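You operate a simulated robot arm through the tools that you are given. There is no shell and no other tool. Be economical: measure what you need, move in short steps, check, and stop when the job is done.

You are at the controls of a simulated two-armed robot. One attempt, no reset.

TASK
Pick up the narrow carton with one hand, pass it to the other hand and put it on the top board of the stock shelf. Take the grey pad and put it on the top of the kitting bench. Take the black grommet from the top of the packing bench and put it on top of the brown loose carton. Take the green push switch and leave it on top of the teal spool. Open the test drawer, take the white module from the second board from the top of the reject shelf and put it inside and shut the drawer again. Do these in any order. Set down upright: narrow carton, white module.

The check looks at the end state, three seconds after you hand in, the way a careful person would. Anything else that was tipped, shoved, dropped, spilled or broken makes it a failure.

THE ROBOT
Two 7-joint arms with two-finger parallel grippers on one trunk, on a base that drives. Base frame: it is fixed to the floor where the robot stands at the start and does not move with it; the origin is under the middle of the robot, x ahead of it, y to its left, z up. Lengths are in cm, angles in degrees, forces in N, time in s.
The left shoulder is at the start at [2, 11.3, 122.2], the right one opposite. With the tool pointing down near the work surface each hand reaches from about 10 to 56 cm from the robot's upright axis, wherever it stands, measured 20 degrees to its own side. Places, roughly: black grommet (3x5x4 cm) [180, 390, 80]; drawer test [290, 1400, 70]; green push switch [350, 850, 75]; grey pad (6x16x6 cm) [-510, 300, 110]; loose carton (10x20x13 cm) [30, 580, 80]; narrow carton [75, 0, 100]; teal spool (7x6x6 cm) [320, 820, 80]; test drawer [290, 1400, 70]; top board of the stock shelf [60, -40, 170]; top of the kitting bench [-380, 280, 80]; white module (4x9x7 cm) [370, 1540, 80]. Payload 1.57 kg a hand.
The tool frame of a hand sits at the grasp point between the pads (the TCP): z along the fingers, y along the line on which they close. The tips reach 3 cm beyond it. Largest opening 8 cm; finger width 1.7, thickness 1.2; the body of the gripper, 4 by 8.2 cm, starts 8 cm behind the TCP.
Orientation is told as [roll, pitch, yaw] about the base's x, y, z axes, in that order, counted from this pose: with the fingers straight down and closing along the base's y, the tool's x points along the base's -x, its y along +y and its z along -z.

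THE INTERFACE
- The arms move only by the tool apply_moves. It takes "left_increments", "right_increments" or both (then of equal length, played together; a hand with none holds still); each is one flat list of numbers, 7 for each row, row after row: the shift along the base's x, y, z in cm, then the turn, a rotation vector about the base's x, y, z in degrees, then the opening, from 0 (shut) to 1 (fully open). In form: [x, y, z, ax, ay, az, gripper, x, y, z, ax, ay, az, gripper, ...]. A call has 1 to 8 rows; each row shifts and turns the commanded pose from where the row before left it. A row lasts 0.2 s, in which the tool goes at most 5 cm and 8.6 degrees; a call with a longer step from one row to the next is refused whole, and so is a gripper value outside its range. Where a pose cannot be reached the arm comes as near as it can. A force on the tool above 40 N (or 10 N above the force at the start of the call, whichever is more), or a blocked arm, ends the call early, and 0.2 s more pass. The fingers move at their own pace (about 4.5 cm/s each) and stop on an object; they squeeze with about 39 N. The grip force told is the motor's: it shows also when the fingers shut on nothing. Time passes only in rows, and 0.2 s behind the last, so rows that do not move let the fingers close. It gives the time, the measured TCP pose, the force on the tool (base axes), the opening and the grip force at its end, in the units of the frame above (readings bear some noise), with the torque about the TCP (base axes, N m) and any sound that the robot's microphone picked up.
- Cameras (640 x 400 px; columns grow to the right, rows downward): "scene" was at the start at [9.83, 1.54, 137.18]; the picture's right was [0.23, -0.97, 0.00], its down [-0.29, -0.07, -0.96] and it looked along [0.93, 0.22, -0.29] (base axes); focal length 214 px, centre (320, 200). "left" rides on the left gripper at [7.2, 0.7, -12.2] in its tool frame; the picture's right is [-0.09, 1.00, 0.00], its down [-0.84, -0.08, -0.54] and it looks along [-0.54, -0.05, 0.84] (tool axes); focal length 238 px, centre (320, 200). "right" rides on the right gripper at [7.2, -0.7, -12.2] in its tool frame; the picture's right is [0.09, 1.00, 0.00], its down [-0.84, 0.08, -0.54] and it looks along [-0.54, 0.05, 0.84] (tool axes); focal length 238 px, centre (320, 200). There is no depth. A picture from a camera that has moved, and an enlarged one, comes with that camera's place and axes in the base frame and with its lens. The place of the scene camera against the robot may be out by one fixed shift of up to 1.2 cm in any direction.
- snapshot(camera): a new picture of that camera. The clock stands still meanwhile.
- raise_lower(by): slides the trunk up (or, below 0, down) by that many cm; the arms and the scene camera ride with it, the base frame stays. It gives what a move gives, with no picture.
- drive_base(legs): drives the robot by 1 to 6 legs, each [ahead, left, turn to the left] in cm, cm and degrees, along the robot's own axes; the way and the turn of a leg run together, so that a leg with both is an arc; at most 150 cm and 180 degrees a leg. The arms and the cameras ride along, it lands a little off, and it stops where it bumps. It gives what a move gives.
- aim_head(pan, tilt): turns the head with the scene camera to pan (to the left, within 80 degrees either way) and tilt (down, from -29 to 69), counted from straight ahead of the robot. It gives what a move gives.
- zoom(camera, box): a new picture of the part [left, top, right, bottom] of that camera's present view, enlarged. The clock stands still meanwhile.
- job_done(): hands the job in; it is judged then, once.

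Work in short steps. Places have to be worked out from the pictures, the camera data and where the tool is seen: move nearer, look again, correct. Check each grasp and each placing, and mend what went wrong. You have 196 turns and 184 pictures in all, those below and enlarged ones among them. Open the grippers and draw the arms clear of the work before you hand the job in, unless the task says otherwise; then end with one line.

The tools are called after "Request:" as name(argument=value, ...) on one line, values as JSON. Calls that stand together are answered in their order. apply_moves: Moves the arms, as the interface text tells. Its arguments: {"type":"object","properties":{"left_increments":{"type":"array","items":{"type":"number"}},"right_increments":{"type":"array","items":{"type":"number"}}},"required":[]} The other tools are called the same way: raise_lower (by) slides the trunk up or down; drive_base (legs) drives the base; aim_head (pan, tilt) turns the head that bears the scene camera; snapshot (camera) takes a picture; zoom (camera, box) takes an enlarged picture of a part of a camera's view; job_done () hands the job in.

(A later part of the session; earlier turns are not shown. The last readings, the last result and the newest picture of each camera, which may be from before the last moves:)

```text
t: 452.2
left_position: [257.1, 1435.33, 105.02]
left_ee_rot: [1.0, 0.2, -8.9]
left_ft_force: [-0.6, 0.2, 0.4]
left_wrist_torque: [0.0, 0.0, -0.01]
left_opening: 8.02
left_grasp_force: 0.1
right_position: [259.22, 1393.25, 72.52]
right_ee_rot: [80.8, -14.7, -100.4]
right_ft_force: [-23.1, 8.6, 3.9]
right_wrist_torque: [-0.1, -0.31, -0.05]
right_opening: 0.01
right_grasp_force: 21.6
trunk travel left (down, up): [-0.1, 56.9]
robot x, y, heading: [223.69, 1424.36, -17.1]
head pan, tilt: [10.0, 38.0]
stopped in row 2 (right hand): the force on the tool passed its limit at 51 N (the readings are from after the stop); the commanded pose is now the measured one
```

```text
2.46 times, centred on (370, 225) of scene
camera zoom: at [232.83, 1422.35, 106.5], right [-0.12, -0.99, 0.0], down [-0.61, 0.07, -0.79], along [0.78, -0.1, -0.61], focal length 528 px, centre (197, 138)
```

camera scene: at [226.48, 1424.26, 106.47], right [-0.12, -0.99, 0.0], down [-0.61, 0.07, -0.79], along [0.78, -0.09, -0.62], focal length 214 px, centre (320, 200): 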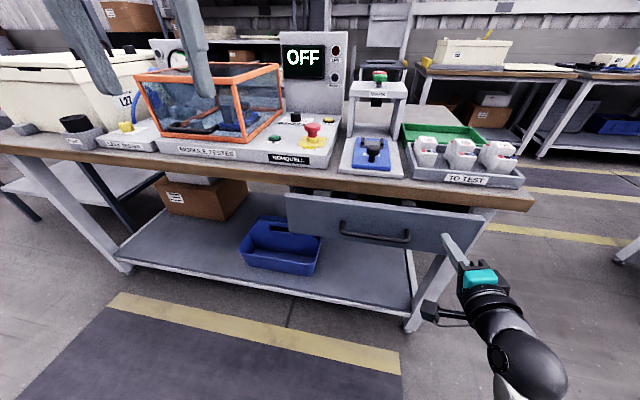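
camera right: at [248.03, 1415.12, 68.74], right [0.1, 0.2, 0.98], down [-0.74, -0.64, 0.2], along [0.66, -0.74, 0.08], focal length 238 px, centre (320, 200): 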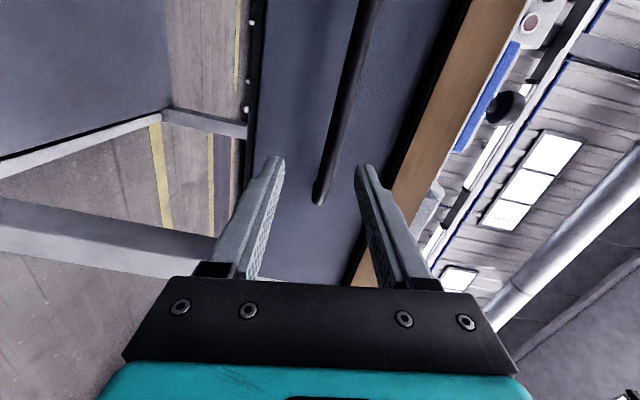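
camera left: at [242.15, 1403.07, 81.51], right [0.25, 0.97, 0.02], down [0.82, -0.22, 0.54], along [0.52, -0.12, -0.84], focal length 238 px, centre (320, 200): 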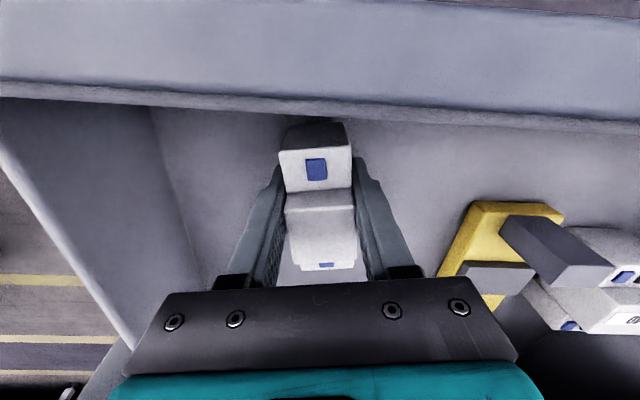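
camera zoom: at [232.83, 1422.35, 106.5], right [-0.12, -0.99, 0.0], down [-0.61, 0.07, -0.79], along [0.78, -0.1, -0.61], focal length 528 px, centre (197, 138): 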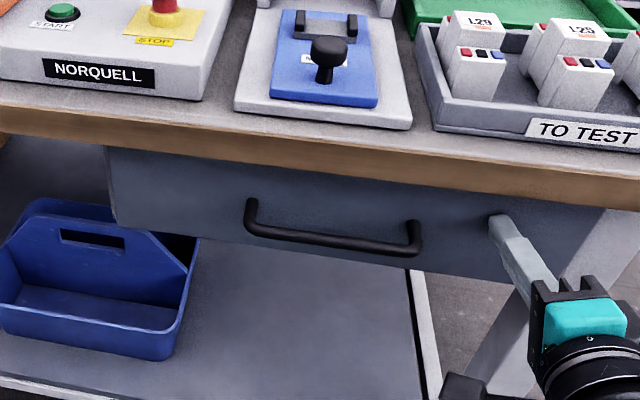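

Drawer is shut against its stop. Back off, restore the right hand to tool-down, raise the trunk for travel.

Request:
drive_base(legs=[[-36, 0, 0]])

Request:
apply_moves(right_increments=[-1.2, 0.4, 2.5, -3.04, 5.78, 4.62, 0, -1.2, 0.4, 2.5, -3.04, 5.78, 4.62, 0, -1.2, 0.4, 2.5, -3.04, 5.78, 4.62, 0, -1.2, 0.4, 2.5, -3.04, 5.78, 4.62, 0, -1.2, 0.4, 2.5, -3.04, 5.78, 4.62, 0, -1.2, 0.4, 2.5, -3.04, 5.78, 4.62, 0, -1.2, 0.4, 2.5, -3.04, 5.78, 4.62, 0, -1.2, 0.4, 2.5, -3.04, 5.78, 4.62, 1])

Request:
apply_moves(right_increments=[0, 0, 1, -3.04, 5.78, 4.62, 1, 0, 0, 1, -3.04, 5.78, 4.62, 1, 0, 0, 1, -3.04, 5.78, 4.62, 1, 0, 0, 1, -3.04, 5.78, 4.62, 1, 0, 0, 1, -3.04, 5.78, 4.62, 1, 0, 0, 1, -3.04, 5.78, 4.62, 1, 0, 0, 1, -1, 2, 2, 1])

Request:
raise_lower(by=25)

Request:
drive_base(legs=[[0, -107, 0], [100, 0, 0], [98, 0, 0], [0, 0, -90]])

```text
t: 454.6
left_position: [222.91, 1445.88, 104.97]
left_ee_rot: [1.0, 0.2, -8.6]
left_ft_force: [-0.2, -0.4, 0.5]
left_wrist_torque: [0.02, 0.02, 0.03]
left_opening: 7.99
left_grasp_force: 0.0
right_position: [225.02, 1403.7, 72.48]
right_ee_rot: [80.6, -14.6, -100.1]
right_ft_force: [-0.4, 0.3, 0.6]
right_wrist_torque: [0.02, -0.01, -0.01]
right_opening: 0.01
right_grasp_force: 21.2
trunk travel left (down, up): [-0.1, 56.9]
robot x, y, heading: [189.42, 1434.3, -16.2]
head pan, tilt: [10.0, 38.0]
```

```text
t: 456.4
left_position: [222.86, 1445.98, 105.0]
left_ee_rot: [1.0, 0.2, -8.6]
left_ft_force: [-0.3, 0.0, -0.3]
left_wrist_torque: [0.03, 0.01, -0.01]
left_opening: 8.01
left_grasp_force: 0.0
right_position: [217.54, 1405.25, 91.56]
right_ee_rot: [26.6, -22.9, -41.6]
right_ft_force: [0.5, 0.8, -1.0]
right_wrist_torque: [0.0, -0.03, -0.02]
right_opening: 3.18
right_grasp_force: 0.1
right hand out of reach, approached as far as the arm can: row 2, 3, 4
trunk travel left (down, up): [-0.1, 56.9]
robot x, y, heading: [189.46, 1434.71, -16.4]
head pan, tilt: [10.0, 38.0]
```

```text
t: 457.9
left_position: [222.76, 1445.87, 105.07]
left_ee_rot: [1.0, 0.3, -8.6]
left_ft_force: [-0.1, 0.0, -0.3]
left_wrist_torque: [0.0, 0.02, 0.0]
left_opening: 8.01
left_grasp_force: 0.1
right_position: [217.66, 1405.54, 98.62]
right_ee_rot: [-5.3, 3.4, -4.9]
right_ft_force: [0.2, 0.3, 0.4]
right_wrist_torque: [0.01, -0.01, 0.02]
right_opening: 8.01
right_grasp_force: 0.0
trunk travel left (down, up): [-0.1, 56.9]
robot x, y, heading: [189.24, 1434.87, -16.7]
head pan, tilt: [10.0, 38.0]
```

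```text
t: 460.5
left_position: [222.81, 1445.85, 130.05]
left_ee_rot: [1.0, 0.3, -8.7]
left_ft_force: [-0.3, 0.2, -0.2]
left_wrist_torque: [0.02, -0.01, 0.0]
left_opening: 8.0
left_grasp_force: 0.0
right_position: [217.49, 1405.63, 123.56]
right_ee_rot: [-5.2, 3.3, -4.8]
right_ft_force: [0.1, 0.8, 0.1]
right_wrist_torque: [-0.02, -0.02, 0.0]
right_opening: 7.99
right_grasp_force: 0.1
trunk travel left (down, up): [-25.1, 31.9]
robot x, y, heading: [189.12, 1434.61, -16.5]
head pan, tilt: [10.0, 38.0]
```

```text
t: 479.3
left_position: [361.47, 1246.2, 129.94]
left_ee_rot: [1.0, 0.2, -97.9]
left_ft_force: [0.1, -0.5, 0.2]
left_wrist_torque: [0.0, -0.02, 0.01]
left_opening: 7.98
left_grasp_force: 0.0
right_position: [321.12, 1250.97, 123.58]
right_ee_rot: [-5.4, 3.3, -94.3]
right_ft_force: [0.1, 0.0, 0.5]
right_wrist_torque: [0.03, 0.03, 0.0]
right_opening: 7.98
right_grasp_force: 0.1
trunk travel left (down, up): [-25.1, 31.9]
robot x, y, heading: [349.85, 1279.35, -106.1]
head pan, tilt: [10.0, 38.0]
```

Drive back down the aisle.

Request:
drive_base(legs=[[0, 5, -0.8], [140, 0, 0], [140, 0, 0], [140, 0, 0]])

```text
t: 499.9
left_position: [241.04, 845.04, 129.94]
left_ee_rot: [1.0, 0.2, -99.1]
left_ft_force: [0.3, 0.6, -0.3]
left_wrist_torque: [0.01, 0.01, 0.03]
left_opening: 8.01
left_grasp_force: 0.0
right_position: [200.78, 850.61, 123.57]
right_ee_rot: [-5.4, 3.3, -95.5]
right_ft_force: [0.8, -0.5, 0.2]
right_wrist_torque: [0.01, -0.02, 0.01]
right_opening: 8.02
right_grasp_force: 0.1
trunk travel left (down, up): [-25.1, 31.9]
robot x, y, heading: [230.09, 878.95, -107.0]
head pan, tilt: [10.0, 38.0]
```

Request:
drive_base(legs=[[140, 0, 0], [140, 0, 0], [140, 0, 0], [140, 0, 0], [134, 0, 0]])

Request:
aim_head(pan=-25, tilt=22)

Request:
snapshot(camera="scene")

```text
t: 533.1
left_position: [62.52, 170.73, 129.96]
left_ee_rot: [1.0, 0.4, -95.8]
left_ft_force: [0.3, -0.3, 0.3]
left_wrist_torque: [-0.01, 0.01, 0.02]
left_opening: 7.98
left_grasp_force: 0.0
right_position: [21.93, 174.01, 123.49]
right_ee_rot: [-5.2, 3.3, -92.0]
right_ft_force: [0.2, -0.4, 0.0]
right_wrist_torque: [-0.01, -0.01, -0.01]
right_opening: 8.01
right_grasp_force: 0.2
trunk travel left (down, up): [-25.1, 31.9]
robot x, y, heading: [49.76, 203.84, -103.6]
head pan, tilt: [10.0, 38.0]
```

```text
t: 534.1
left_position: [62.53, 170.8, 129.86]
left_ee_rot: [1.1, 0.3, -95.7]
left_ft_force: [0.0, 0.1, 0.3]
left_wrist_torque: [0.04, -0.03, 0.03]
left_opening: 8.0
left_grasp_force: 0.2
right_position: [21.86, 173.85, 123.48]
right_ee_rot: [-5.2, 3.4, -92.0]
right_ft_force: [-0.7, 0.1, -0.2]
right_wrist_torque: [0.0, 0.01, -0.01]
right_opening: 7.99
right_grasp_force: 0.0
trunk travel left (down, up): [-25.1, 31.9]
robot x, y, heading: [49.29, 204.02, -103.8]
head pan, tilt: [-25.0, 22.0]
```

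```text
26 pictures are left
camera scene: at [43.21, 194.82, 133.99], right [-0.78, 0.62, 0.0], down [0.23, 0.29, -0.93], along [-0.58, -0.72, -0.37], focal length 214 px, centre (320, 200)
```

scene: 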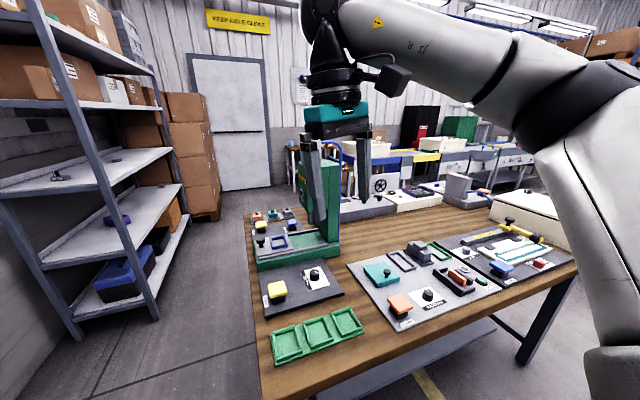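

Shift left past the workbench, drive to its near end, then turn to face the −n side and look.

Request:
drive_base(legs=[[0, 0, -3.2], [0, 28, 0], [149, 0, 0], [0, -30, 0], [18, 0, 0], [0, 0, -90]])

Request:
aim_head(pan=0, tilt=18)

Request:
snapshot(camera="scene")

```text
t: 542.6
left_position: [44.99, 30.08, 131.36]
left_ee_rot: [2.3, -2.3, -99.4]
left_ft_force: [-0.4, -0.3, 0.1]
left_wrist_torque: [0.0, 0.01, -0.02]
left_opening: 8.02
left_grasp_force: 0.1
right_position: [5.08, 34.9, 123.75]
right_ee_rot: [-5.0, 2.7, -95.1]
right_ft_force: [0.2, 0.0, 0.8]
right_wrist_torque: [0.02, -0.01, 0.01]
right_opening: 7.98
right_grasp_force: 0.0
trunk travel left (down, up): [-25.1, 31.9]
robot x, y, heading: [34.64, 61.66, -107.1]
head pan, tilt: [-25.0, 22.0]
stopped in leg 3: the robot was blocked; the commanded pose is now the measured one
```

```text
t: 543.5
left_position: [45.0, 30.23, 131.39]
left_ee_rot: [2.2, -2.3, -99.3]
left_ft_force: [-0.2, -0.8, -0.7]
left_wrist_torque: [0.02, -0.02, -0.01]
left_opening: 7.99
left_grasp_force: 0.0
right_position: [4.92, 35.08, 123.83]
right_ee_rot: [-4.9, 2.5, -95.2]
right_ft_force: [-0.2, -0.1, 0.5]
right_wrist_torque: [0.01, 0.0, 0.02]
right_opening: 8.02
right_grasp_force: 0.0
trunk travel left (down, up): [-25.1, 31.9]
robot x, y, heading: [35.08, 61.51, -107.0]
head pan, tilt: [0.0, 18.0]
```

```text
25 pictures are left
camera scene: at [30.89, 52.79, 134.74], right [-0.96, 0.29, -0.01], down [0.1, 0.28, -0.95], along [-0.28, -0.91, -0.3], focal length 214 px, centre (320, 200)
```

scene: 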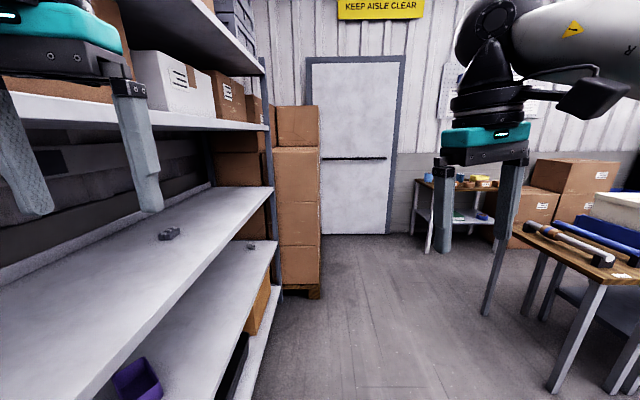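

The left elbow touched the shelf end. Back off, stretch the left arm forward to pull its elbow in, and go a bit further from the shelf.

Request:
drive_base(legs=[[-8, 0, 0]])

Request:
apply_moves(left_increments=[-2.35, -3.1, -1, 0, 0, 0, 1, -2.35, -3.1, -1, 0, 0, 0, 1, -2.35, -3.1, -1, 0, 0, 0, 1, -2.35, -3.1, -1, 0, 0, 0, 1, -2.35, -3.1, -1, 0, 0, 0, 1, -2.35, -3.1, -1, 0, 0, 0, 1, -1, -3, 0, 0, 0, 0, 1])

Request:
aim_head(pan=50, tilt=22)

Request:
snapshot(camera="scene")

```text
t: 544.6
left_position: [48.28, 35.86, 130.64]
left_ee_rot: [1.5, -1.1, -99.1]
left_ft_force: [-0.2, 0.5, -0.4]
left_wrist_torque: [-0.05, -0.01, -0.03]
left_opening: 7.99
left_grasp_force: 0.0
right_position: [8.17, 40.89, 123.58]
right_ee_rot: [-5.2, 3.1, -95.1]
right_ft_force: [-0.4, 0.4, -0.3]
right_wrist_torque: [-0.06, 0.01, 0.03]
right_opening: 7.99
right_grasp_force: 0.1
trunk travel left (down, up): [-25.1, 31.9]
robot x, y, heading: [37.22, 68.74, -106.8]
head pan, tilt: [0.0, 18.0]
```

```text
t: 546.2
left_position: [38.9, 20.06, 121.66]
left_ee_rot: [2.9, -0.8, -100.3]
left_ft_force: [-0.2, 0.9, 0.1]
left_wrist_torque: [0.04, 0.03, -0.01]
left_opening: 7.99
left_grasp_force: 0.0
left hand out of reach, approached as far as the arm can: row 4, 5, 6, 7
right_position: [6.39, 40.53, 123.0]
right_ee_rot: [-4.5, 3.5, -95.1]
right_ft_force: [0.3, -0.1, -0.5]
right_wrist_torque: [0.01, 0.03, 0.02]
right_opening: 8.02
right_grasp_force: 0.0
trunk travel left (down, up): [-25.1, 31.9]
robot x, y, heading: [37.21, 68.66, -106.9]
head pan, tilt: [0.0, 18.0]
```

```text
t: 547.4
left_position: [38.83, 19.93, 121.64]
left_ee_rot: [2.8, -0.9, -100.2]
left_ft_force: [-0.4, -0.6, -0.2]
left_wrist_torque: [-0.06, 0.02, -0.02]
left_opening: 7.99
left_grasp_force: 0.1
right_position: [6.28, 40.43, 123.02]
right_ee_rot: [-4.4, 3.5, -95.1]
right_ft_force: [0.2, -0.4, -0.1]
right_wrist_torque: [0.0, 0.01, 0.04]
right_opening: 8.0
right_grasp_force: 0.1
trunk travel left (down, up): [-25.1, 31.9]
robot x, y, heading: [37.03, 68.71, -107.1]
head pan, tilt: [50.0, 22.0]
```

```text
24 pictures are left
camera scene: at [39.82, 59.18, 134.02], right [-0.84, -0.55, -0.02], down [-0.19, 0.32, -0.93], along [0.51, -0.78, -0.37], focal length 214 px, centre (320, 200)
```

scene: 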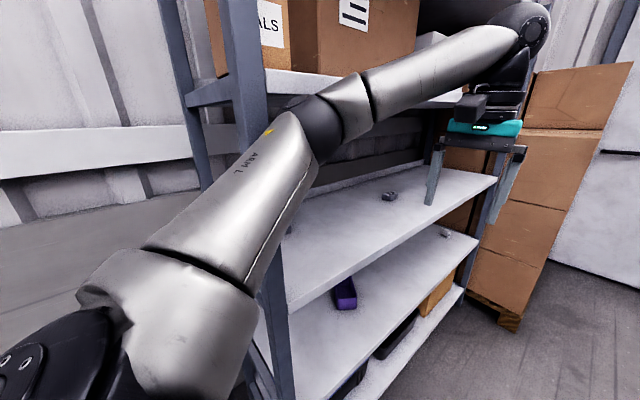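

The elbow is still against the shelf post. Strafe right 7 cm to free it.

Request:
drive_base(legs=[[0, -7, 0]])

Request:
snapshot(camera="scene")

```text
t: 548.4
left_position: [34.61, 22.15, 121.7]
left_ee_rot: [1.6, -1.1, -99.2]
left_ft_force: [0.1, 0.5, 0.3]
left_wrist_torque: [-0.03, -0.04, 0.02]
left_opening: 8.0
left_grasp_force: 0.0
right_position: [1.38, 42.91, 123.52]
right_ee_rot: [-5.2, 3.2, -95.2]
right_ft_force: [-1.1, 0.6, -0.3]
right_wrist_torque: [0.0, -0.04, -0.01]
right_opening: 8.0
right_grasp_force: 0.0
trunk travel left (down, up): [-25.1, 31.9]
robot x, y, heading: [30.94, 70.85, -106.9]
head pan, tilt: [50.0, 22.0]
```

```text
23 pictures are left
camera scene: at [35.01, 61.63, 133.99], right [-0.84, -0.55, 0.0], down [-0.2, 0.31, -0.93], along [0.51, -0.78, -0.37], focal length 214 px, centre (320, 200)
```

scene: 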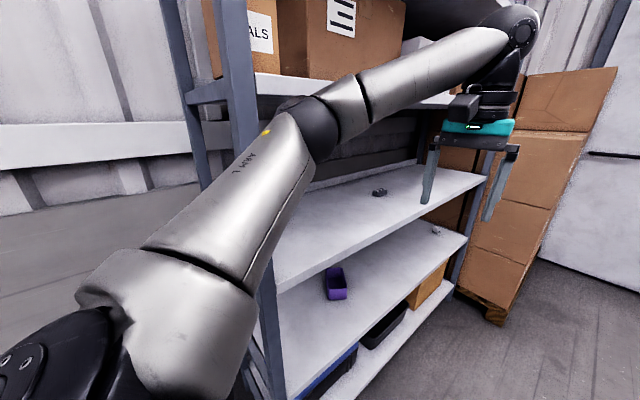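

Free now. Forward 17, then strafe right away from the shelf and turn to face −n.

Request:
drive_base(legs=[[18, 0, 0], [0, -35, 0], [15, 0, 0], [0, 0, -90]])

Request:
aim_head(pan=5, tilt=15)

Request:
snapshot(camera="scene")

```text
t: 556.6
left_position: [-61.24, 46.56, 121.69]
left_ee_rot: [1.5, -1.2, 169.9]
left_ft_force: [-0.7, 0.8, -0.3]
left_wrist_torque: [-0.02, -0.02, 0.0]
left_opening: 8.0
left_grasp_force: 0.0
right_position: [-40.12, 79.38, 123.6]
right_ee_rot: [-5.3, 3.3, 173.9]
right_ft_force: [-0.9, 0.2, -1.0]
right_wrist_torque: [0.0, 0.01, -0.02]
right_opening: 8.0
right_grasp_force: 0.1
trunk travel left (down, up): [-25.1, 31.9]
robot x, y, heading: [-12.26, 49.8, 162.3]
head pan, tilt: [50.0, 22.0]
```

```text
t: 557.7
left_position: [-61.18, 46.59, 121.64]
left_ee_rot: [1.4, -1.0, 169.9]
left_ft_force: [0.6, -0.4, 0.0]
left_wrist_torque: [-0.01, -0.03, 0.01]
left_opening: 7.99
left_grasp_force: 0.0
right_position: [-40.14, 79.4, 123.61]
right_ee_rot: [-5.2, 3.3, 173.9]
right_ft_force: [0.4, 0.1, -0.5]
right_wrist_torque: [-0.02, 0.01, 0.02]
right_opening: 8.0
right_grasp_force: 0.0
trunk travel left (down, up): [-25.1, 31.9]
robot x, y, heading: [-12.61, 49.91, 162.5]
head pan, tilt: [5.0, 15.0]
```

```text
22 pictures are left
camera scene: at [-22.64, 51.54, 135.13], right [0.22, 0.98, 0.0], down [0.25, -0.06, -0.97], along [-0.94, 0.21, -0.26], focal length 214 px, centre (320, 200)
```

scene: 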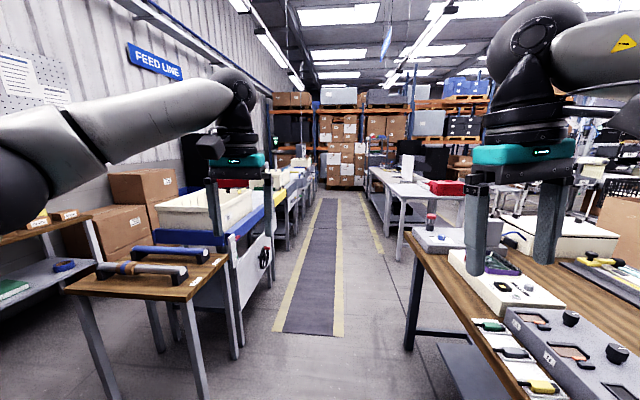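

A cross aisle leads along −n with the kitting bench on the right side. Drive 300 cm along its centre and look.

Request:
drive_base(legs=[[0, 12, 0.7], [145, 0, 0], [145, 0, 0]])

Request:
aim_head(pan=-38, tilt=15)

Request:
snapshot(camera="scene")

```text
t: 572.5
left_position: [-342.09, 120.63, 121.74]
left_ee_rot: [1.6, -1.1, 170.3]
left_ft_force: [-0.6, 0.4, -0.2]
left_wrist_torque: [-0.02, 0.01, 0.0]
left_opening: 8.0
left_grasp_force: 0.1
right_position: [-321.16, 153.76, 123.56]
right_ee_rot: [-5.3, 3.3, 174.4]
right_ft_force: [-0.2, 0.0, -0.3]
right_wrist_torque: [-0.01, -0.01, 0.01]
right_opening: 7.98
right_grasp_force: 0.0
trunk travel left (down, up): [-25.1, 31.9]
robot x, y, heading: [-292.92, 124.42, 162.9]
head pan, tilt: [5.0, 15.0]
```

```text
t: 573.6
left_position: [-341.92, 120.42, 121.56]
left_ee_rot: [1.6, -1.1, 170.3]
left_ft_force: [0.2, -0.8, -0.2]
left_wrist_torque: [0.01, 0.0, 0.0]
left_opening: 8.01
left_grasp_force: 0.0
right_position: [-321.13, 153.6, 123.57]
right_ee_rot: [-5.2, 3.2, 174.5]
right_ft_force: [-0.4, 0.3, -0.5]
right_wrist_torque: [0.03, 0.0, 0.02]
right_opening: 7.98
right_grasp_force: 0.0
trunk travel left (down, up): [-25.1, 31.9]
robot x, y, heading: [-293.01, 124.32, 162.9]
head pan, tilt: [-38.0, 15.0]
```

```text
21 pictures are left
camera scene: at [-299.71, 131.59, 135.13], right [0.82, 0.57, 0.0], down [0.15, -0.21, -0.97], along [-0.55, 0.79, -0.26], focal length 214 px, centre (320, 200)
```

scene: 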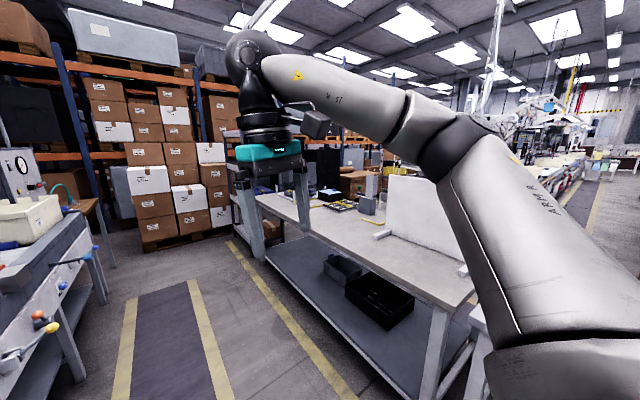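

The kitting bench is on the right. Drive on ~110 cm to see the pad's location.

Request:
drive_base(legs=[[110, 0, 0]])

Request:
aim_head(pan=-72, tilt=15)

Request:
snapshot(camera="scene")

```text
t: 579.2
left_position: [-446.13, 151.92, 121.75]
left_ee_rot: [1.5, -1.2, 170.8]
left_ft_force: [0.1, -0.8, -0.2]
left_wrist_torque: [-0.03, -0.03, 0.02]
left_opening: 8.01
left_grasp_force: 0.0
right_position: [-425.41, 185.27, 123.56]
right_ee_rot: [-5.3, 3.3, 174.9]
right_ft_force: [0.3, 0.0, 0.4]
right_wrist_torque: [0.01, 0.02, -0.04]
right_opening: 8.0
right_grasp_force: 0.2
trunk travel left (down, up): [-25.1, 31.9]
robot x, y, heading: [-397.24, 156.05, 163.0]
head pan, tilt: [-38.0, 15.0]
```

```text
t: 580.2
left_position: [-446.14, 151.94, 121.63]
left_ee_rot: [1.5, -1.1, 170.7]
left_ft_force: [1.2, 0.5, -0.5]
left_wrist_torque: [0.0, -0.01, 0.01]
left_opening: 7.98
left_grasp_force: 0.0
right_position: [-425.45, 185.18, 123.61]
right_ee_rot: [-5.4, 3.3, 175.0]
right_ft_force: [0.7, -0.3, 0.4]
right_wrist_torque: [-0.02, -0.01, 0.01]
right_opening: 8.03
right_grasp_force: 0.0
trunk travel left (down, up): [-25.1, 31.9]
robot x, y, heading: [-397.04, 156.23, 163.2]
head pan, tilt: [-72.0, 15.0]
```

```text
20 pictures are left
camera scene: at [-398.67, 165.07, 135.13], right [1.0, 0.02, 0.0], down [0.01, -0.26, -0.97], along [-0.02, 0.97, -0.26], focal length 214 px, centre (320, 200)
```

scene: 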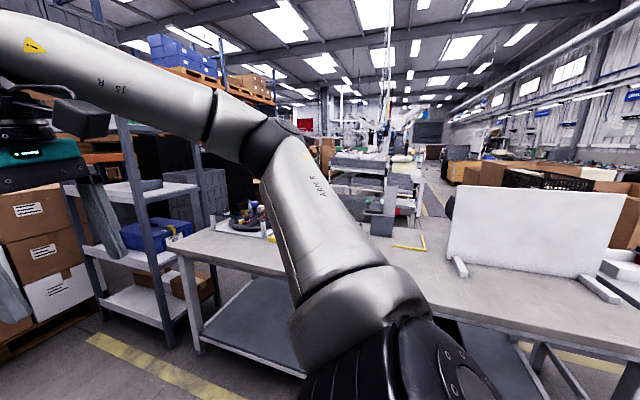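

The grey pad is on the top board of the metal shelf left of the bench (≈(-510,300,110)). Turn to face it and approach.

Request:
drive_base(legs=[[0, 0, -90], [0, 130, 0]])

Request:
raise_lower(by=12)

Request:
aim_head(pan=8, tilt=20)

Request:
snapshot(camera="scene")

```text
t: 590.7
left_position: [-521.14, 248.19, 121.63]
left_ee_rot: [1.5, -1.0, 77.8]
left_ft_force: [-0.3, -1.0, -0.9]
left_wrist_torque: [-0.02, -0.02, -0.01]
left_opening: 8.01
left_grasp_force: 0.1
right_position: [-489.1, 225.65, 123.64]
right_ee_rot: [-5.3, 3.4, 81.8]
right_ft_force: [0.5, 0.4, -0.2]
right_wrist_torque: [0.01, -0.02, 0.04]
right_opening: 8.01
right_grasp_force: 0.0
trunk travel left (down, up): [-25.1, 31.9]
robot x, y, heading: [-519.61, 199.04, 70.4]
head pan, tilt: [-72.0, 15.0]
```

```text
t: 592.2
left_position: [-521.05, 248.14, 133.8]
left_ee_rot: [1.5, -1.1, 77.9]
left_ft_force: [-0.9, 0.3, -0.1]
left_wrist_torque: [-0.01, -0.02, -0.03]
left_opening: 8.0
left_grasp_force: 0.0
right_position: [-489.01, 225.69, 135.55]
right_ee_rot: [-5.3, 3.4, 81.8]
right_ft_force: [-0.1, 0.3, 0.1]
right_wrist_torque: [-0.01, -0.01, -0.01]
right_opening: 8.0
right_grasp_force: 0.0
trunk travel left (down, up): [-37.1, 19.9]
robot x, y, heading: [-519.67, 199.18, 70.4]
head pan, tilt: [-72.0, 15.0]
```

```text
t: 593.7
left_position: [-521.16, 248.02, 133.75]
left_ee_rot: [1.4, -1.1, 77.8]
left_ft_force: [-0.7, -0.1, -0.8]
left_wrist_torque: [-0.02, 0.03, -0.01]
left_opening: 8.0
left_grasp_force: 0.1
right_position: [-489.06, 225.61, 135.63]
right_ee_rot: [-5.3, 3.3, 81.9]
right_ft_force: [-0.2, 0.0, 0.1]
right_wrist_torque: [0.0, 0.0, 0.01]
right_opening: 7.99
right_grasp_force: 0.1
trunk travel left (down, up): [-37.1, 19.9]
robot x, y, heading: [-519.75, 199.24, 70.3]
head pan, tilt: [8.0, 20.0]
```

```text
19 pictures are left
camera scene: at [-517.63, 208.53, 146.31], right [0.98, -0.21, 0.0], down [-0.07, -0.33, -0.94], along [0.19, 0.92, -0.34], focal length 214 px, centre (320, 200)
```

scene: 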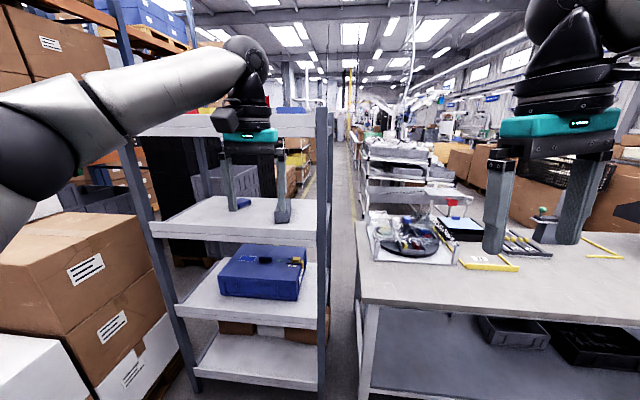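

The left hand blocks the view; retract it and zoom on the second board.

Request:
apply_moves(left_increments=[-2.3, -3.5, 0, 0, 0, 0, 1, -2.3, -3.5, 0, 0, 0, 0, 1, -2.3, -3.5, 0, 0, 0, 0, 1, -2.3, -3.5, 0, 0, 0, 0, 1, -2.3, -3.5, 0, 0, 0, 0, 1])

Request:
zoom(camera="scene", box=[130, 90, 350, 250])

```text
t: 594.9
left_position: [-532.7, 230.45, 133.7]
left_ee_rot: [1.5, -1.0, 77.8]
left_ft_force: [-0.2, -0.5, 1.1]
left_wrist_torque: [0.02, -0.02, 0.02]
left_opening: 8.02
left_grasp_force: 0.0
right_position: [-489.16, 225.55, 135.64]
right_ee_rot: [-5.3, 3.2, 81.9]
right_ft_force: [0.5, -0.3, 0.1]
right_wrist_torque: [0.03, 0.0, -0.03]
right_opening: 7.98
right_grasp_force: 0.1
trunk travel left (down, up): [-37.1, 19.9]
robot x, y, heading: [-519.79, 199.03, 70.1]
head pan, tilt: [8.0, 20.0]
```

```text
2.50 times, centred on (240, 170) of scene
camera zoom: at [-517.74, 208.42, 146.33], right [0.98, -0.2, 0.0], down [-0.07, -0.33, -0.94], along [0.19, 0.92, -0.34], focal length 536 px, centre (520, 275)
```

zoom: 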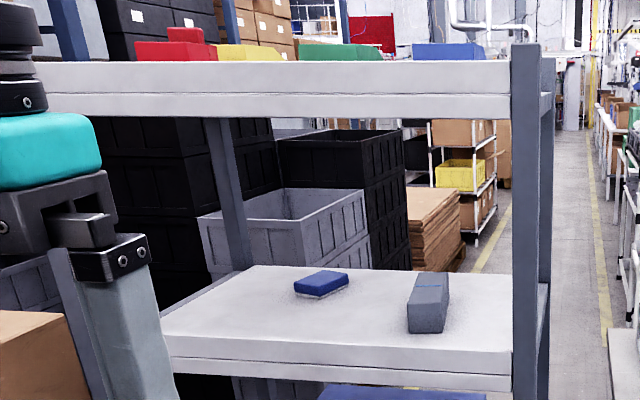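

Pad: long axis along e, ~6 wide, on the board z≈110, 30 cm below the next board. Approach with the left hand tilted 35° forward, sliding in astride it. Drive nearer first.

Request:
drive_base(legs=[[0, 0, 2.9], [28, 4, 0]])

Request:
apply_moves(left_increments=[0, 0, -3, 6.7, -2.03, -1.5, 1, 0, 0, -3, 6.7, -2.03, -1.5, 1, 0, 0, -3, 6.7, -2.03, -1.5, 1, 0, 0, -3, 6.7, -2.03, -1.5, 1, 0, 0, -3, 6.7, -2.03, -1.5, 1])

Request:
snapshot(camera="left")

Request:
snapshot(camera="scene")

```text
t: 597.3
left_position: [-529.83, 257.59, 133.74]
left_ee_rot: [1.6, -1.0, 80.8]
left_ft_force: [-0.9, 0.7, 0.9]
left_wrist_torque: [-0.03, 0.01, 0.0]
left_opening: 7.99
left_grasp_force: 0.0
right_position: [-486.09, 254.95, 135.62]
right_ee_rot: [-5.3, 3.3, 84.9]
right_ft_force: [0.2, 0.5, -0.6]
right_wrist_torque: [-0.01, 0.01, -0.02]
right_opening: 7.98
right_grasp_force: 0.0
trunk travel left (down, up): [-37.1, 19.9]
robot x, y, heading: [-515.4, 226.97, 73.1]
head pan, tilt: [8.0, 20.0]
```

```text
t: 598.5
left_position: [-530.44, 266.5, 123.73]
left_ee_rot: [-1.3, -35.9, 73.9]
left_ft_force: [-0.2, -0.7, 0.5]
left_wrist_torque: [-0.01, -0.01, 0.0]
left_opening: 8.0
left_grasp_force: 0.1
left hand out of reach, approached as far as the arm can: row 3, 4, 5
right_position: [-486.27, 255.01, 135.6]
right_ee_rot: [-5.2, 3.3, 84.9]
right_ft_force: [-0.2, 1.0, 0.1]
right_wrist_torque: [0.02, -0.01, 0.02]
right_opening: 8.01
right_grasp_force: 0.0
trunk travel left (down, up): [-37.1, 19.9]
robot x, y, heading: [-515.32, 226.57, 73.1]
head pan, tilt: [8.0, 20.0]
```

```text
17 pictures are left
camera left: at [-534.91, 254.42, 129.34], right [-0.93, 0.36, 0.04], down [0.16, 0.33, 0.93], along [0.32, 0.87, -0.36], focal length 238 px, centre (320, 200)
```

left: 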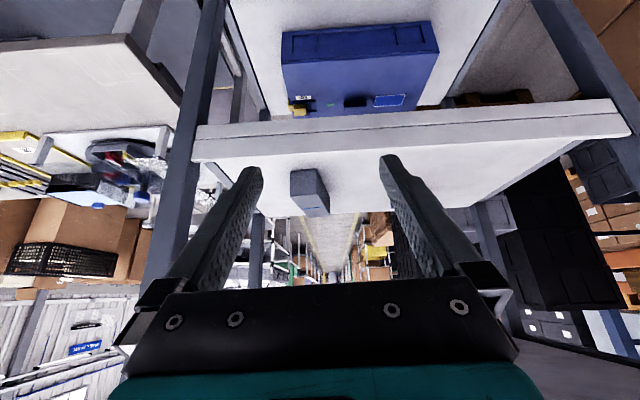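

```text
16 pictures are left
camera scene: at [-513.95, 236.41, 146.31], right [0.99, -0.15, 0.0], down [-0.05, -0.34, -0.94], along [0.14, 0.93, -0.34], focal length 214 px, centre (320, 200)
```

scene: 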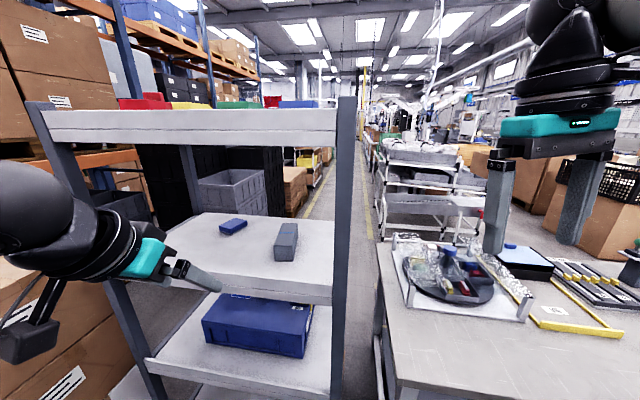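

Pad front-bottom ≈(-516.4,295.8,105); board z≈105. Lower the trunk 10, drive in 17, shift right 5.

Request:
raise_lower(by=-9)

Request:
drive_base(legs=[[17, -5, 0]])

Request:
snapshot(camera="left")

```text
t: 599.7
left_position: [-530.46, 266.5, 114.85]
left_ee_rot: [-1.2, -35.9, 73.9]
left_ft_force: [1.1, 0.0, 1.0]
left_wrist_torque: [-0.02, -0.04, -0.01]
left_opening: 7.99
left_grasp_force: 0.0
right_position: [-486.14, 255.05, 126.61]
right_ee_rot: [-5.2, 3.4, 84.9]
right_ft_force: [0.1, -0.6, -0.5]
right_wrist_torque: [-0.03, -0.04, 0.02]
right_opening: 8.03
right_grasp_force: 0.0
trunk travel left (down, up): [-28.1, 28.9]
robot x, y, heading: [-515.26, 226.68, 73.0]
head pan, tilt: [8.0, 20.0]
```

```text
t: 601.2
left_position: [-520.49, 281.73, 114.79]
left_ee_rot: [-1.2, -35.8, 73.8]
left_ft_force: [0.2, 0.5, -0.1]
left_wrist_torque: [-0.02, 0.04, -0.01]
left_opening: 8.02
left_grasp_force: 0.0
right_position: [-476.32, 270.18, 126.65]
right_ee_rot: [-5.3, 3.4, 84.9]
right_ft_force: [0.1, 0.8, 1.8]
right_wrist_torque: [-0.02, 0.04, -0.04]
right_opening: 8.01
right_grasp_force: 0.1
trunk travel left (down, up): [-28.1, 28.9]
robot x, y, heading: [-505.61, 241.97, 73.2]
head pan, tilt: [8.0, 20.0]
```

```text
15 pictures are left
camera left: at [-524.98, 269.57, 120.38], right [-0.93, 0.36, 0.04], down [0.16, 0.33, 0.93], along [0.32, 0.87, -0.36], focal length 238 px, centre (320, 200)
```

left: 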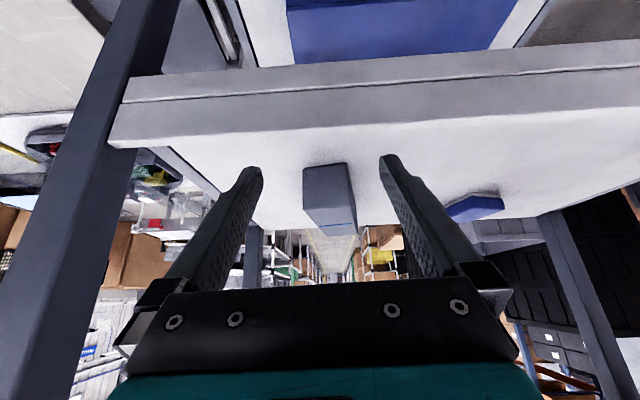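

Aligned with the pad. Drive 8 more, then extend the arm 13 cm over the pad and lower.

Request:
drive_base(legs=[[8, 0, 0]])

Request:
apply_moves(left_increments=[0.96, 3.15, 0, 0, 0, 0, 1, 0.96, 3.15, 0, 0, 0, 0, 1, 0.96, 3.15, 0, 0, 0, 0, 1, 0.96, 3.15, 0, 0, 0, 0, 1])

Request:
snapshot(camera="left")

```text
t: 602.3
left_position: [-518.21, 289.2, 114.8]
left_ee_rot: [-1.2, -35.9, 73.8]
left_ft_force: [0.4, 0.4, 0.3]
left_wrist_torque: [0.04, -0.02, 0.01]
left_opening: 8.0
left_grasp_force: 0.0
right_position: [-474.02, 277.67, 126.62]
right_ee_rot: [-5.3, 3.2, 84.8]
right_ft_force: [0.1, 0.5, 0.3]
right_wrist_torque: [-0.04, 0.03, -0.03]
right_opening: 8.0
right_grasp_force: 0.0
trunk travel left (down, up): [-28.1, 28.9]
robot x, y, heading: [-503.38, 249.67, 73.0]
head pan, tilt: [8.0, 20.0]
```

```text
t: 603.3
left_position: [-514.38, 301.81, 114.82]
left_ee_rot: [-1.2, -35.9, 73.8]
left_ft_force: [-0.5, 0.6, -0.1]
left_wrist_torque: [0.0, -0.01, -0.02]
left_opening: 8.0
left_grasp_force: 0.0
right_position: [-474.02, 277.63, 126.54]
right_ee_rot: [-5.2, 3.2, 84.8]
right_ft_force: [-0.9, 0.5, 0.4]
right_wrist_torque: [-0.03, 0.03, 0.0]
right_opening: 8.0
right_grasp_force: 0.1
trunk travel left (down, up): [-28.1, 28.9]
robot x, y, heading: [-503.53, 249.28, 73.2]
head pan, tilt: [8.0, 20.0]
```

```text
14 pictures are left
camera left: at [-518.86, 289.74, 120.36], right [-0.93, 0.36, 0.04], down [0.16, 0.33, 0.93], along [0.32, 0.87, -0.36], focal length 238 px, centre (320, 200)
```

left: 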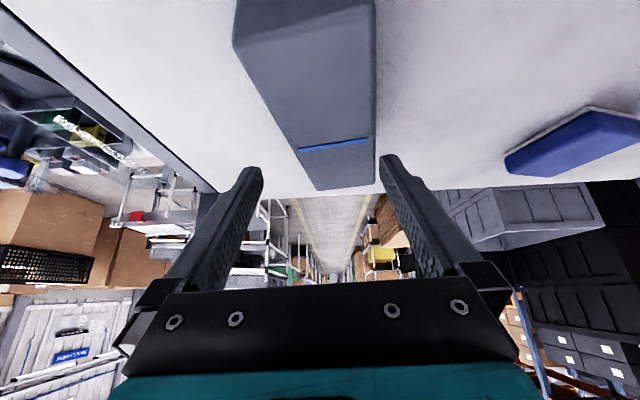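

Pad sits 0.9 cm to the image right; correct and lower to z≈108.3.

Request:
apply_moves(left_increments=[-0.84, 0.3, 0, 0, 0, 0, 1, 0, 0, -2, 0, 0, 0, 1, 0, 0, -2, 0, 0, 0, 1, 0, 0, -1.5, 0, 0, 0, 1, 0, 0, -0.8, 0, 0, 0, 1])

Request:
snapshot(camera="left")

```text
t: 604.5
left_position: [-515.33, 302.05, 108.49]
left_ee_rot: [-1.2, -35.8, 73.9]
left_ft_force: [0.1, -0.8, -0.6]
left_wrist_torque: [-0.01, 0.0, -0.04]
left_opening: 8.01
left_grasp_force: 0.1
right_position: [-474.16, 277.59, 126.66]
right_ee_rot: [-5.3, 3.2, 84.9]
right_ft_force: [-0.2, 0.3, -0.1]
right_wrist_torque: [0.01, 0.0, -0.01]
right_opening: 8.0
right_grasp_force: 0.0
trunk travel left (down, up): [-28.1, 28.9]
robot x, y, heading: [-503.22, 249.16, 73.1]
head pan, tilt: [8.0, 20.0]
```

```text
13 pictures are left
camera left: at [-519.78, 289.94, 114.03], right [-0.93, 0.36, 0.04], down [0.16, 0.33, 0.93], along [0.32, 0.87, -0.36], focal length 238 px, centre (320, 200)
```

left: 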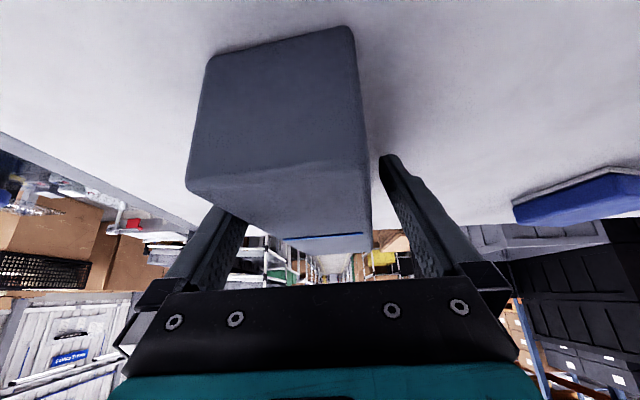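

Fingers straddle the pad. Close and lift.

Request:
apply_moves(left_increments=[0, 0, 0, 0, 0, 0, 0, 0, 0, 0, 0, 0, 0, 0, 0, 0, 0, 0, 0, 0, 0, 0, 0, 0, 0, 0, 0, 0, 0, 0, 1.5, 0, 0, 0, 0, 0, 0, 1.5, 0, 0, 0, 0])

Request:
snapshot(camera="left")

```text
t: 605.9
left_position: [-515.33, 301.92, 111.58]
left_ee_rot: [-1.1, -35.8, 73.8]
left_ft_force: [0.1, 0.3, -0.7]
left_wrist_torque: [0.04, 0.01, 0.01]
left_opening: 6.06
left_grasp_force: 38.9
right_position: [-474.1, 277.46, 126.62]
right_ee_rot: [-5.3, 3.2, 84.8]
right_ft_force: [0.4, -0.2, -0.7]
right_wrist_torque: [0.02, 0.02, -0.02]
right_opening: 8.0
right_grasp_force: 0.2
trunk travel left (down, up): [-28.1, 28.9]
robot x, y, heading: [-502.84, 249.34, 73.0]
head pan, tilt: [8.0, 20.0]
```

```text
12 pictures are left
camera left: at [-519.82, 289.83, 117.11], right [-0.93, 0.36, 0.04], down [0.16, 0.33, 0.93], along [0.32, 0.87, -0.36], focal length 238 px, centre (320, 200)
```

left: 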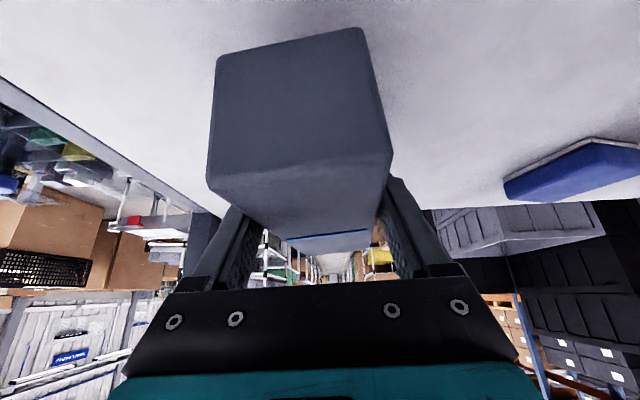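

Pad held (6.06 cm). Back out, strafe right along the kitting bench and look for clear space.

Request:
drive_base(legs=[[-38, 0, 0], [0, -70, 0], [0, -66, 0]])

Request:
aim_head(pan=15, tilt=30)

Request:
snapshot(camera="scene")

```text
t: 607.4
left_position: [-519.98, 286.15, 112.82]
left_ee_rot: [-1.5, -38.6, 73.4]
left_ft_force: [1.9, 7.6, 0.5]
left_wrist_torque: [0.23, -0.17, -0.12]
left_opening: 5.9
left_grasp_force: 39.0
right_position: [-479.17, 260.79, 126.49]
right_ee_rot: [-5.4, 3.4, 84.8]
right_ft_force: [0.6, 0.7, 0.0]
right_wrist_torque: [0.01, -0.01, -0.01]
right_opening: 8.01
right_grasp_force: 0.0
trunk travel left (down, up): [-28.1, 28.9]
robot x, y, heading: [-508.29, 232.34, 72.9]
head pan, tilt: [8.0, 20.0]
stopped in leg 1: the force on the tool passed its limit at 73 N (the readings are from after the stop); the commanded pose is now the measured one
```

```text
t: 608.1
left_position: [-520.06, 286.08, 112.79]
left_ee_rot: [-1.4, -38.4, 73.4]
left_ft_force: [1.6, 11.6, 6.6]
left_wrist_torque: [0.36, 0.04, -0.17]
left_opening: 5.91
left_grasp_force: 38.7
right_position: [-479.19, 260.74, 126.41]
right_ee_rot: [-5.3, 3.5, 84.7]
right_ft_force: [0.9, -0.1, -0.2]
right_wrist_torque: [-0.01, 0.01, -0.01]
right_opening: 8.0
right_grasp_force: 0.0
trunk travel left (down, up): [-28.1, 28.9]
robot x, y, heading: [-508.57, 232.42, 73.1]
head pan, tilt: [15.0, 30.0]
```

```text
11 pictures are left
camera scene: at [-507.97, 242.03, 135.71], right [1.0, -0.03, 0.0], down [-0.02, -0.5, -0.87], along [0.03, 0.87, -0.5], focal length 214 px, centre (320, 200)
```

scene: 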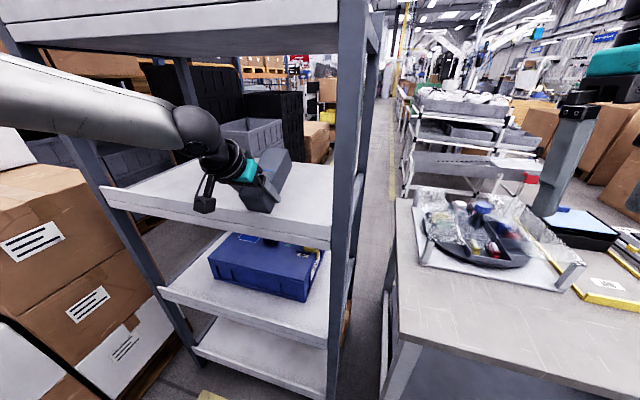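

The pull stopped with a force. Zoom to see what is caught.

Request:
zoom(camera="scene", box=[160, 90, 360, 260])

```text
2.35 times, centred on (260, 175) of scene
camera zoom: at [-507.97, 242.03, 135.71], right [1.0, -0.03, 0.0], down [-0.02, -0.5, -0.87], along [0.03, 0.87, -0.5], focal length 505 px, centre (461, 259)
```

zoom: 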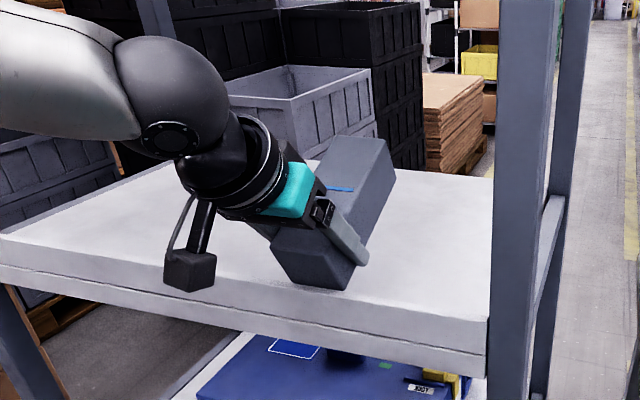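

Raise the hand 3.5 cm to free it from the board and check forces.

Request:
apply_moves(left_increments=[0, 0, 1.2, 0, 0, 0, 0, 0, 0, 1.2, 0, 0, 0, 0, 0, 0, 1.2, 0, 0, 0, 0])

Request:
snapshot(camera="left")

```text
t: 609.0
left_position: [-520.19, 285.99, 116.3]
left_ee_rot: [-1.4, -38.2, 73.5]
left_ft_force: [0.4, 0.0, -0.6]
left_wrist_torque: [-0.05, 0.03, 0.04]
left_opening: 5.91
left_grasp_force: 38.8
right_position: [-479.04, 260.62, 126.5]
right_ee_rot: [-5.3, 3.3, 84.7]
right_ft_force: [0.9, 0.0, 0.2]
right_wrist_torque: [0.0, -0.02, 0.01]
right_opening: 7.98
right_grasp_force: 0.1
trunk travel left (down, up): [-28.1, 28.9]
robot x, y, heading: [-508.31, 232.6, 73.2]
head pan, tilt: [15.0, 30.0]
```

```text
9 pictures are left
camera left: at [-524.77, 273.54, 121.32], right [-0.93, 0.37, 0.04], down [0.15, 0.29, 0.94], along [0.34, 0.88, -0.33], focal length 238 px, centre (320, 200)
```

left: 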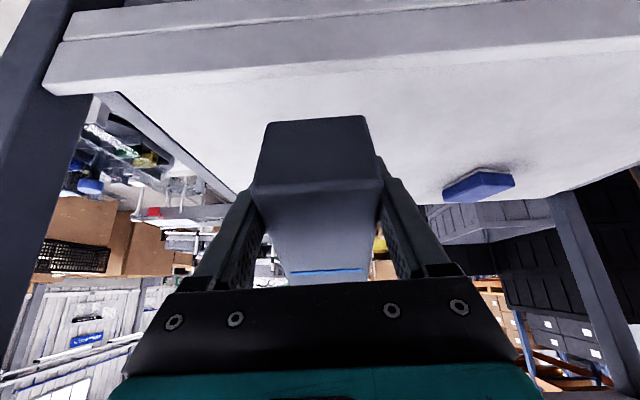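

Freed. The pad has pitched ~20° (far end up) in the grip; I'll re-level it by rotating the hand. Continue backing out and strafe to the bench.

Request:
drive_base(legs=[[-22, 0, 0], [0, -70, 0], [0, -64, 0]])

Request:
apply_moves(left_increments=[0, 0, 0, -5.5, 1.65, 0, 0, 0, 0, 0, -5.5, 1.65, 0, 0, 0, 0, 0, -5.5, 1.65, 0, 0, 0, 0, 0, -5.5, 1.65, 0, 0])

Request:
snapshot(camera="scene")

```text
t: 617.2
left_position: [-397.82, 227.01, 116.3]
left_ee_rot: [-1.4, -38.4, 73.8]
left_ft_force: [0.1, -0.2, -0.6]
left_wrist_torque: [-0.02, 0.03, 0.03]
left_opening: 5.89
left_grasp_force: 39.6
right_position: [-356.73, 202.11, 126.51]
right_ee_rot: [-5.3, 3.5, 85.0]
right_ft_force: [0.7, 0.0, -0.2]
right_wrist_torque: [-0.01, 0.01, -0.01]
right_opening: 8.01
right_grasp_force: 0.0
trunk travel left (down, up): [-28.1, 28.9]
robot x, y, heading: [-385.84, 173.78, 73.7]
head pan, tilt: [15.0, 30.0]
```

```text
t: 618.2
left_position: [-397.85, 227.12, 116.31]
left_ee_rot: [-1.2, -15.2, 73.8]
left_ft_force: [0.2, -0.3, -0.2]
left_wrist_torque: [-0.03, 0.01, 0.01]
left_opening: 5.87
left_grasp_force: 39.3
right_position: [-356.76, 202.17, 126.5]
right_ee_rot: [-5.2, 3.5, 84.9]
right_ft_force: [0.7, -0.4, 1.0]
right_wrist_torque: [0.04, 0.03, 0.01]
right_opening: 7.99
right_grasp_force: 0.0
trunk travel left (down, up): [-28.1, 28.9]
robot x, y, heading: [-385.88, 173.35, 73.2]
head pan, tilt: [15.0, 30.0]
```

```text
8 pictures are left
camera scene: at [-385.56, 183.15, 135.7], right [1.0, -0.03, 0.0], down [-0.01, -0.5, -0.87], along [0.02, 0.87, -0.5], focal length 214 px, centre (320, 200)
```

scene: 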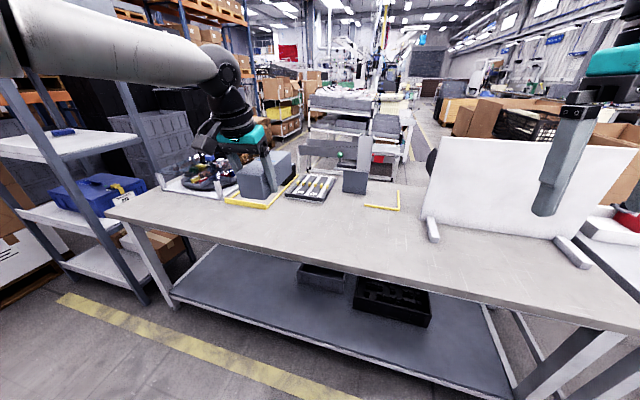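

Plenty of free bench front. Drive 32 forward / 6 right, then lower the trunk.

Request:
drive_base(legs=[[32, -6, 0]])

Request:
raise_lower(by=-26)

Request:
snapshot(camera="scene")

```text
t: 620.4
left_position: [-383.37, 255.02, 116.18]
left_ee_rot: [-1.2, -15.3, 73.9]
left_ft_force: [0.7, -0.1, -1.0]
left_wrist_torque: [-0.02, 0.01, 0.02]
left_opening: 5.9
left_grasp_force: 39.1
right_position: [-342.24, 229.98, 126.45]
right_ee_rot: [-5.3, 3.3, 85.2]
right_ft_force: [0.2, -0.7, -0.6]
right_wrist_torque: [0.0, 0.02, -0.01]
right_opening: 7.98
right_grasp_force: 0.1
trunk travel left (down, up): [-28.1, 28.9]
robot x, y, heading: [-371.67, 201.48, 73.3]
head pan, tilt: [15.0, 30.0]
```

```text
t: 623.0
left_position: [-383.38, 254.85, 90.42]
left_ee_rot: [-1.3, -15.3, 73.9]
left_ft_force: [-0.1, -0.4, -1.1]
left_wrist_torque: [-0.04, -0.01, -0.04]
left_opening: 5.93
left_grasp_force: 38.8
right_position: [-342.27, 229.94, 100.5]
right_ee_rot: [-5.3, 3.4, 85.1]
right_ft_force: [0.7, 0.7, 0.6]
right_wrist_torque: [-0.04, -0.03, -0.02]
right_opening: 7.99
right_grasp_force: 0.1
trunk travel left (down, up): [-2.1, 54.9]
robot x, y, heading: [-371.08, 201.81, 73.5]
head pan, tilt: [15.0, 30.0]
```

```text
7 pictures are left
camera scene: at [-371.04, 211.0, 109.72], right [1.0, -0.03, 0.0], down [-0.01, -0.5, -0.87], along [0.02, 0.87, -0.5], focal length 214 px, centre (320, 200)
```

scene: 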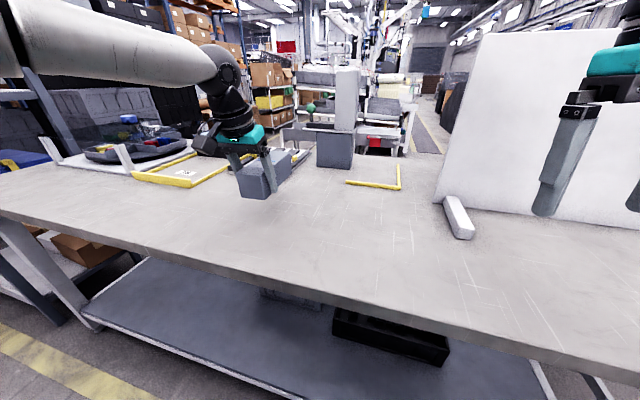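

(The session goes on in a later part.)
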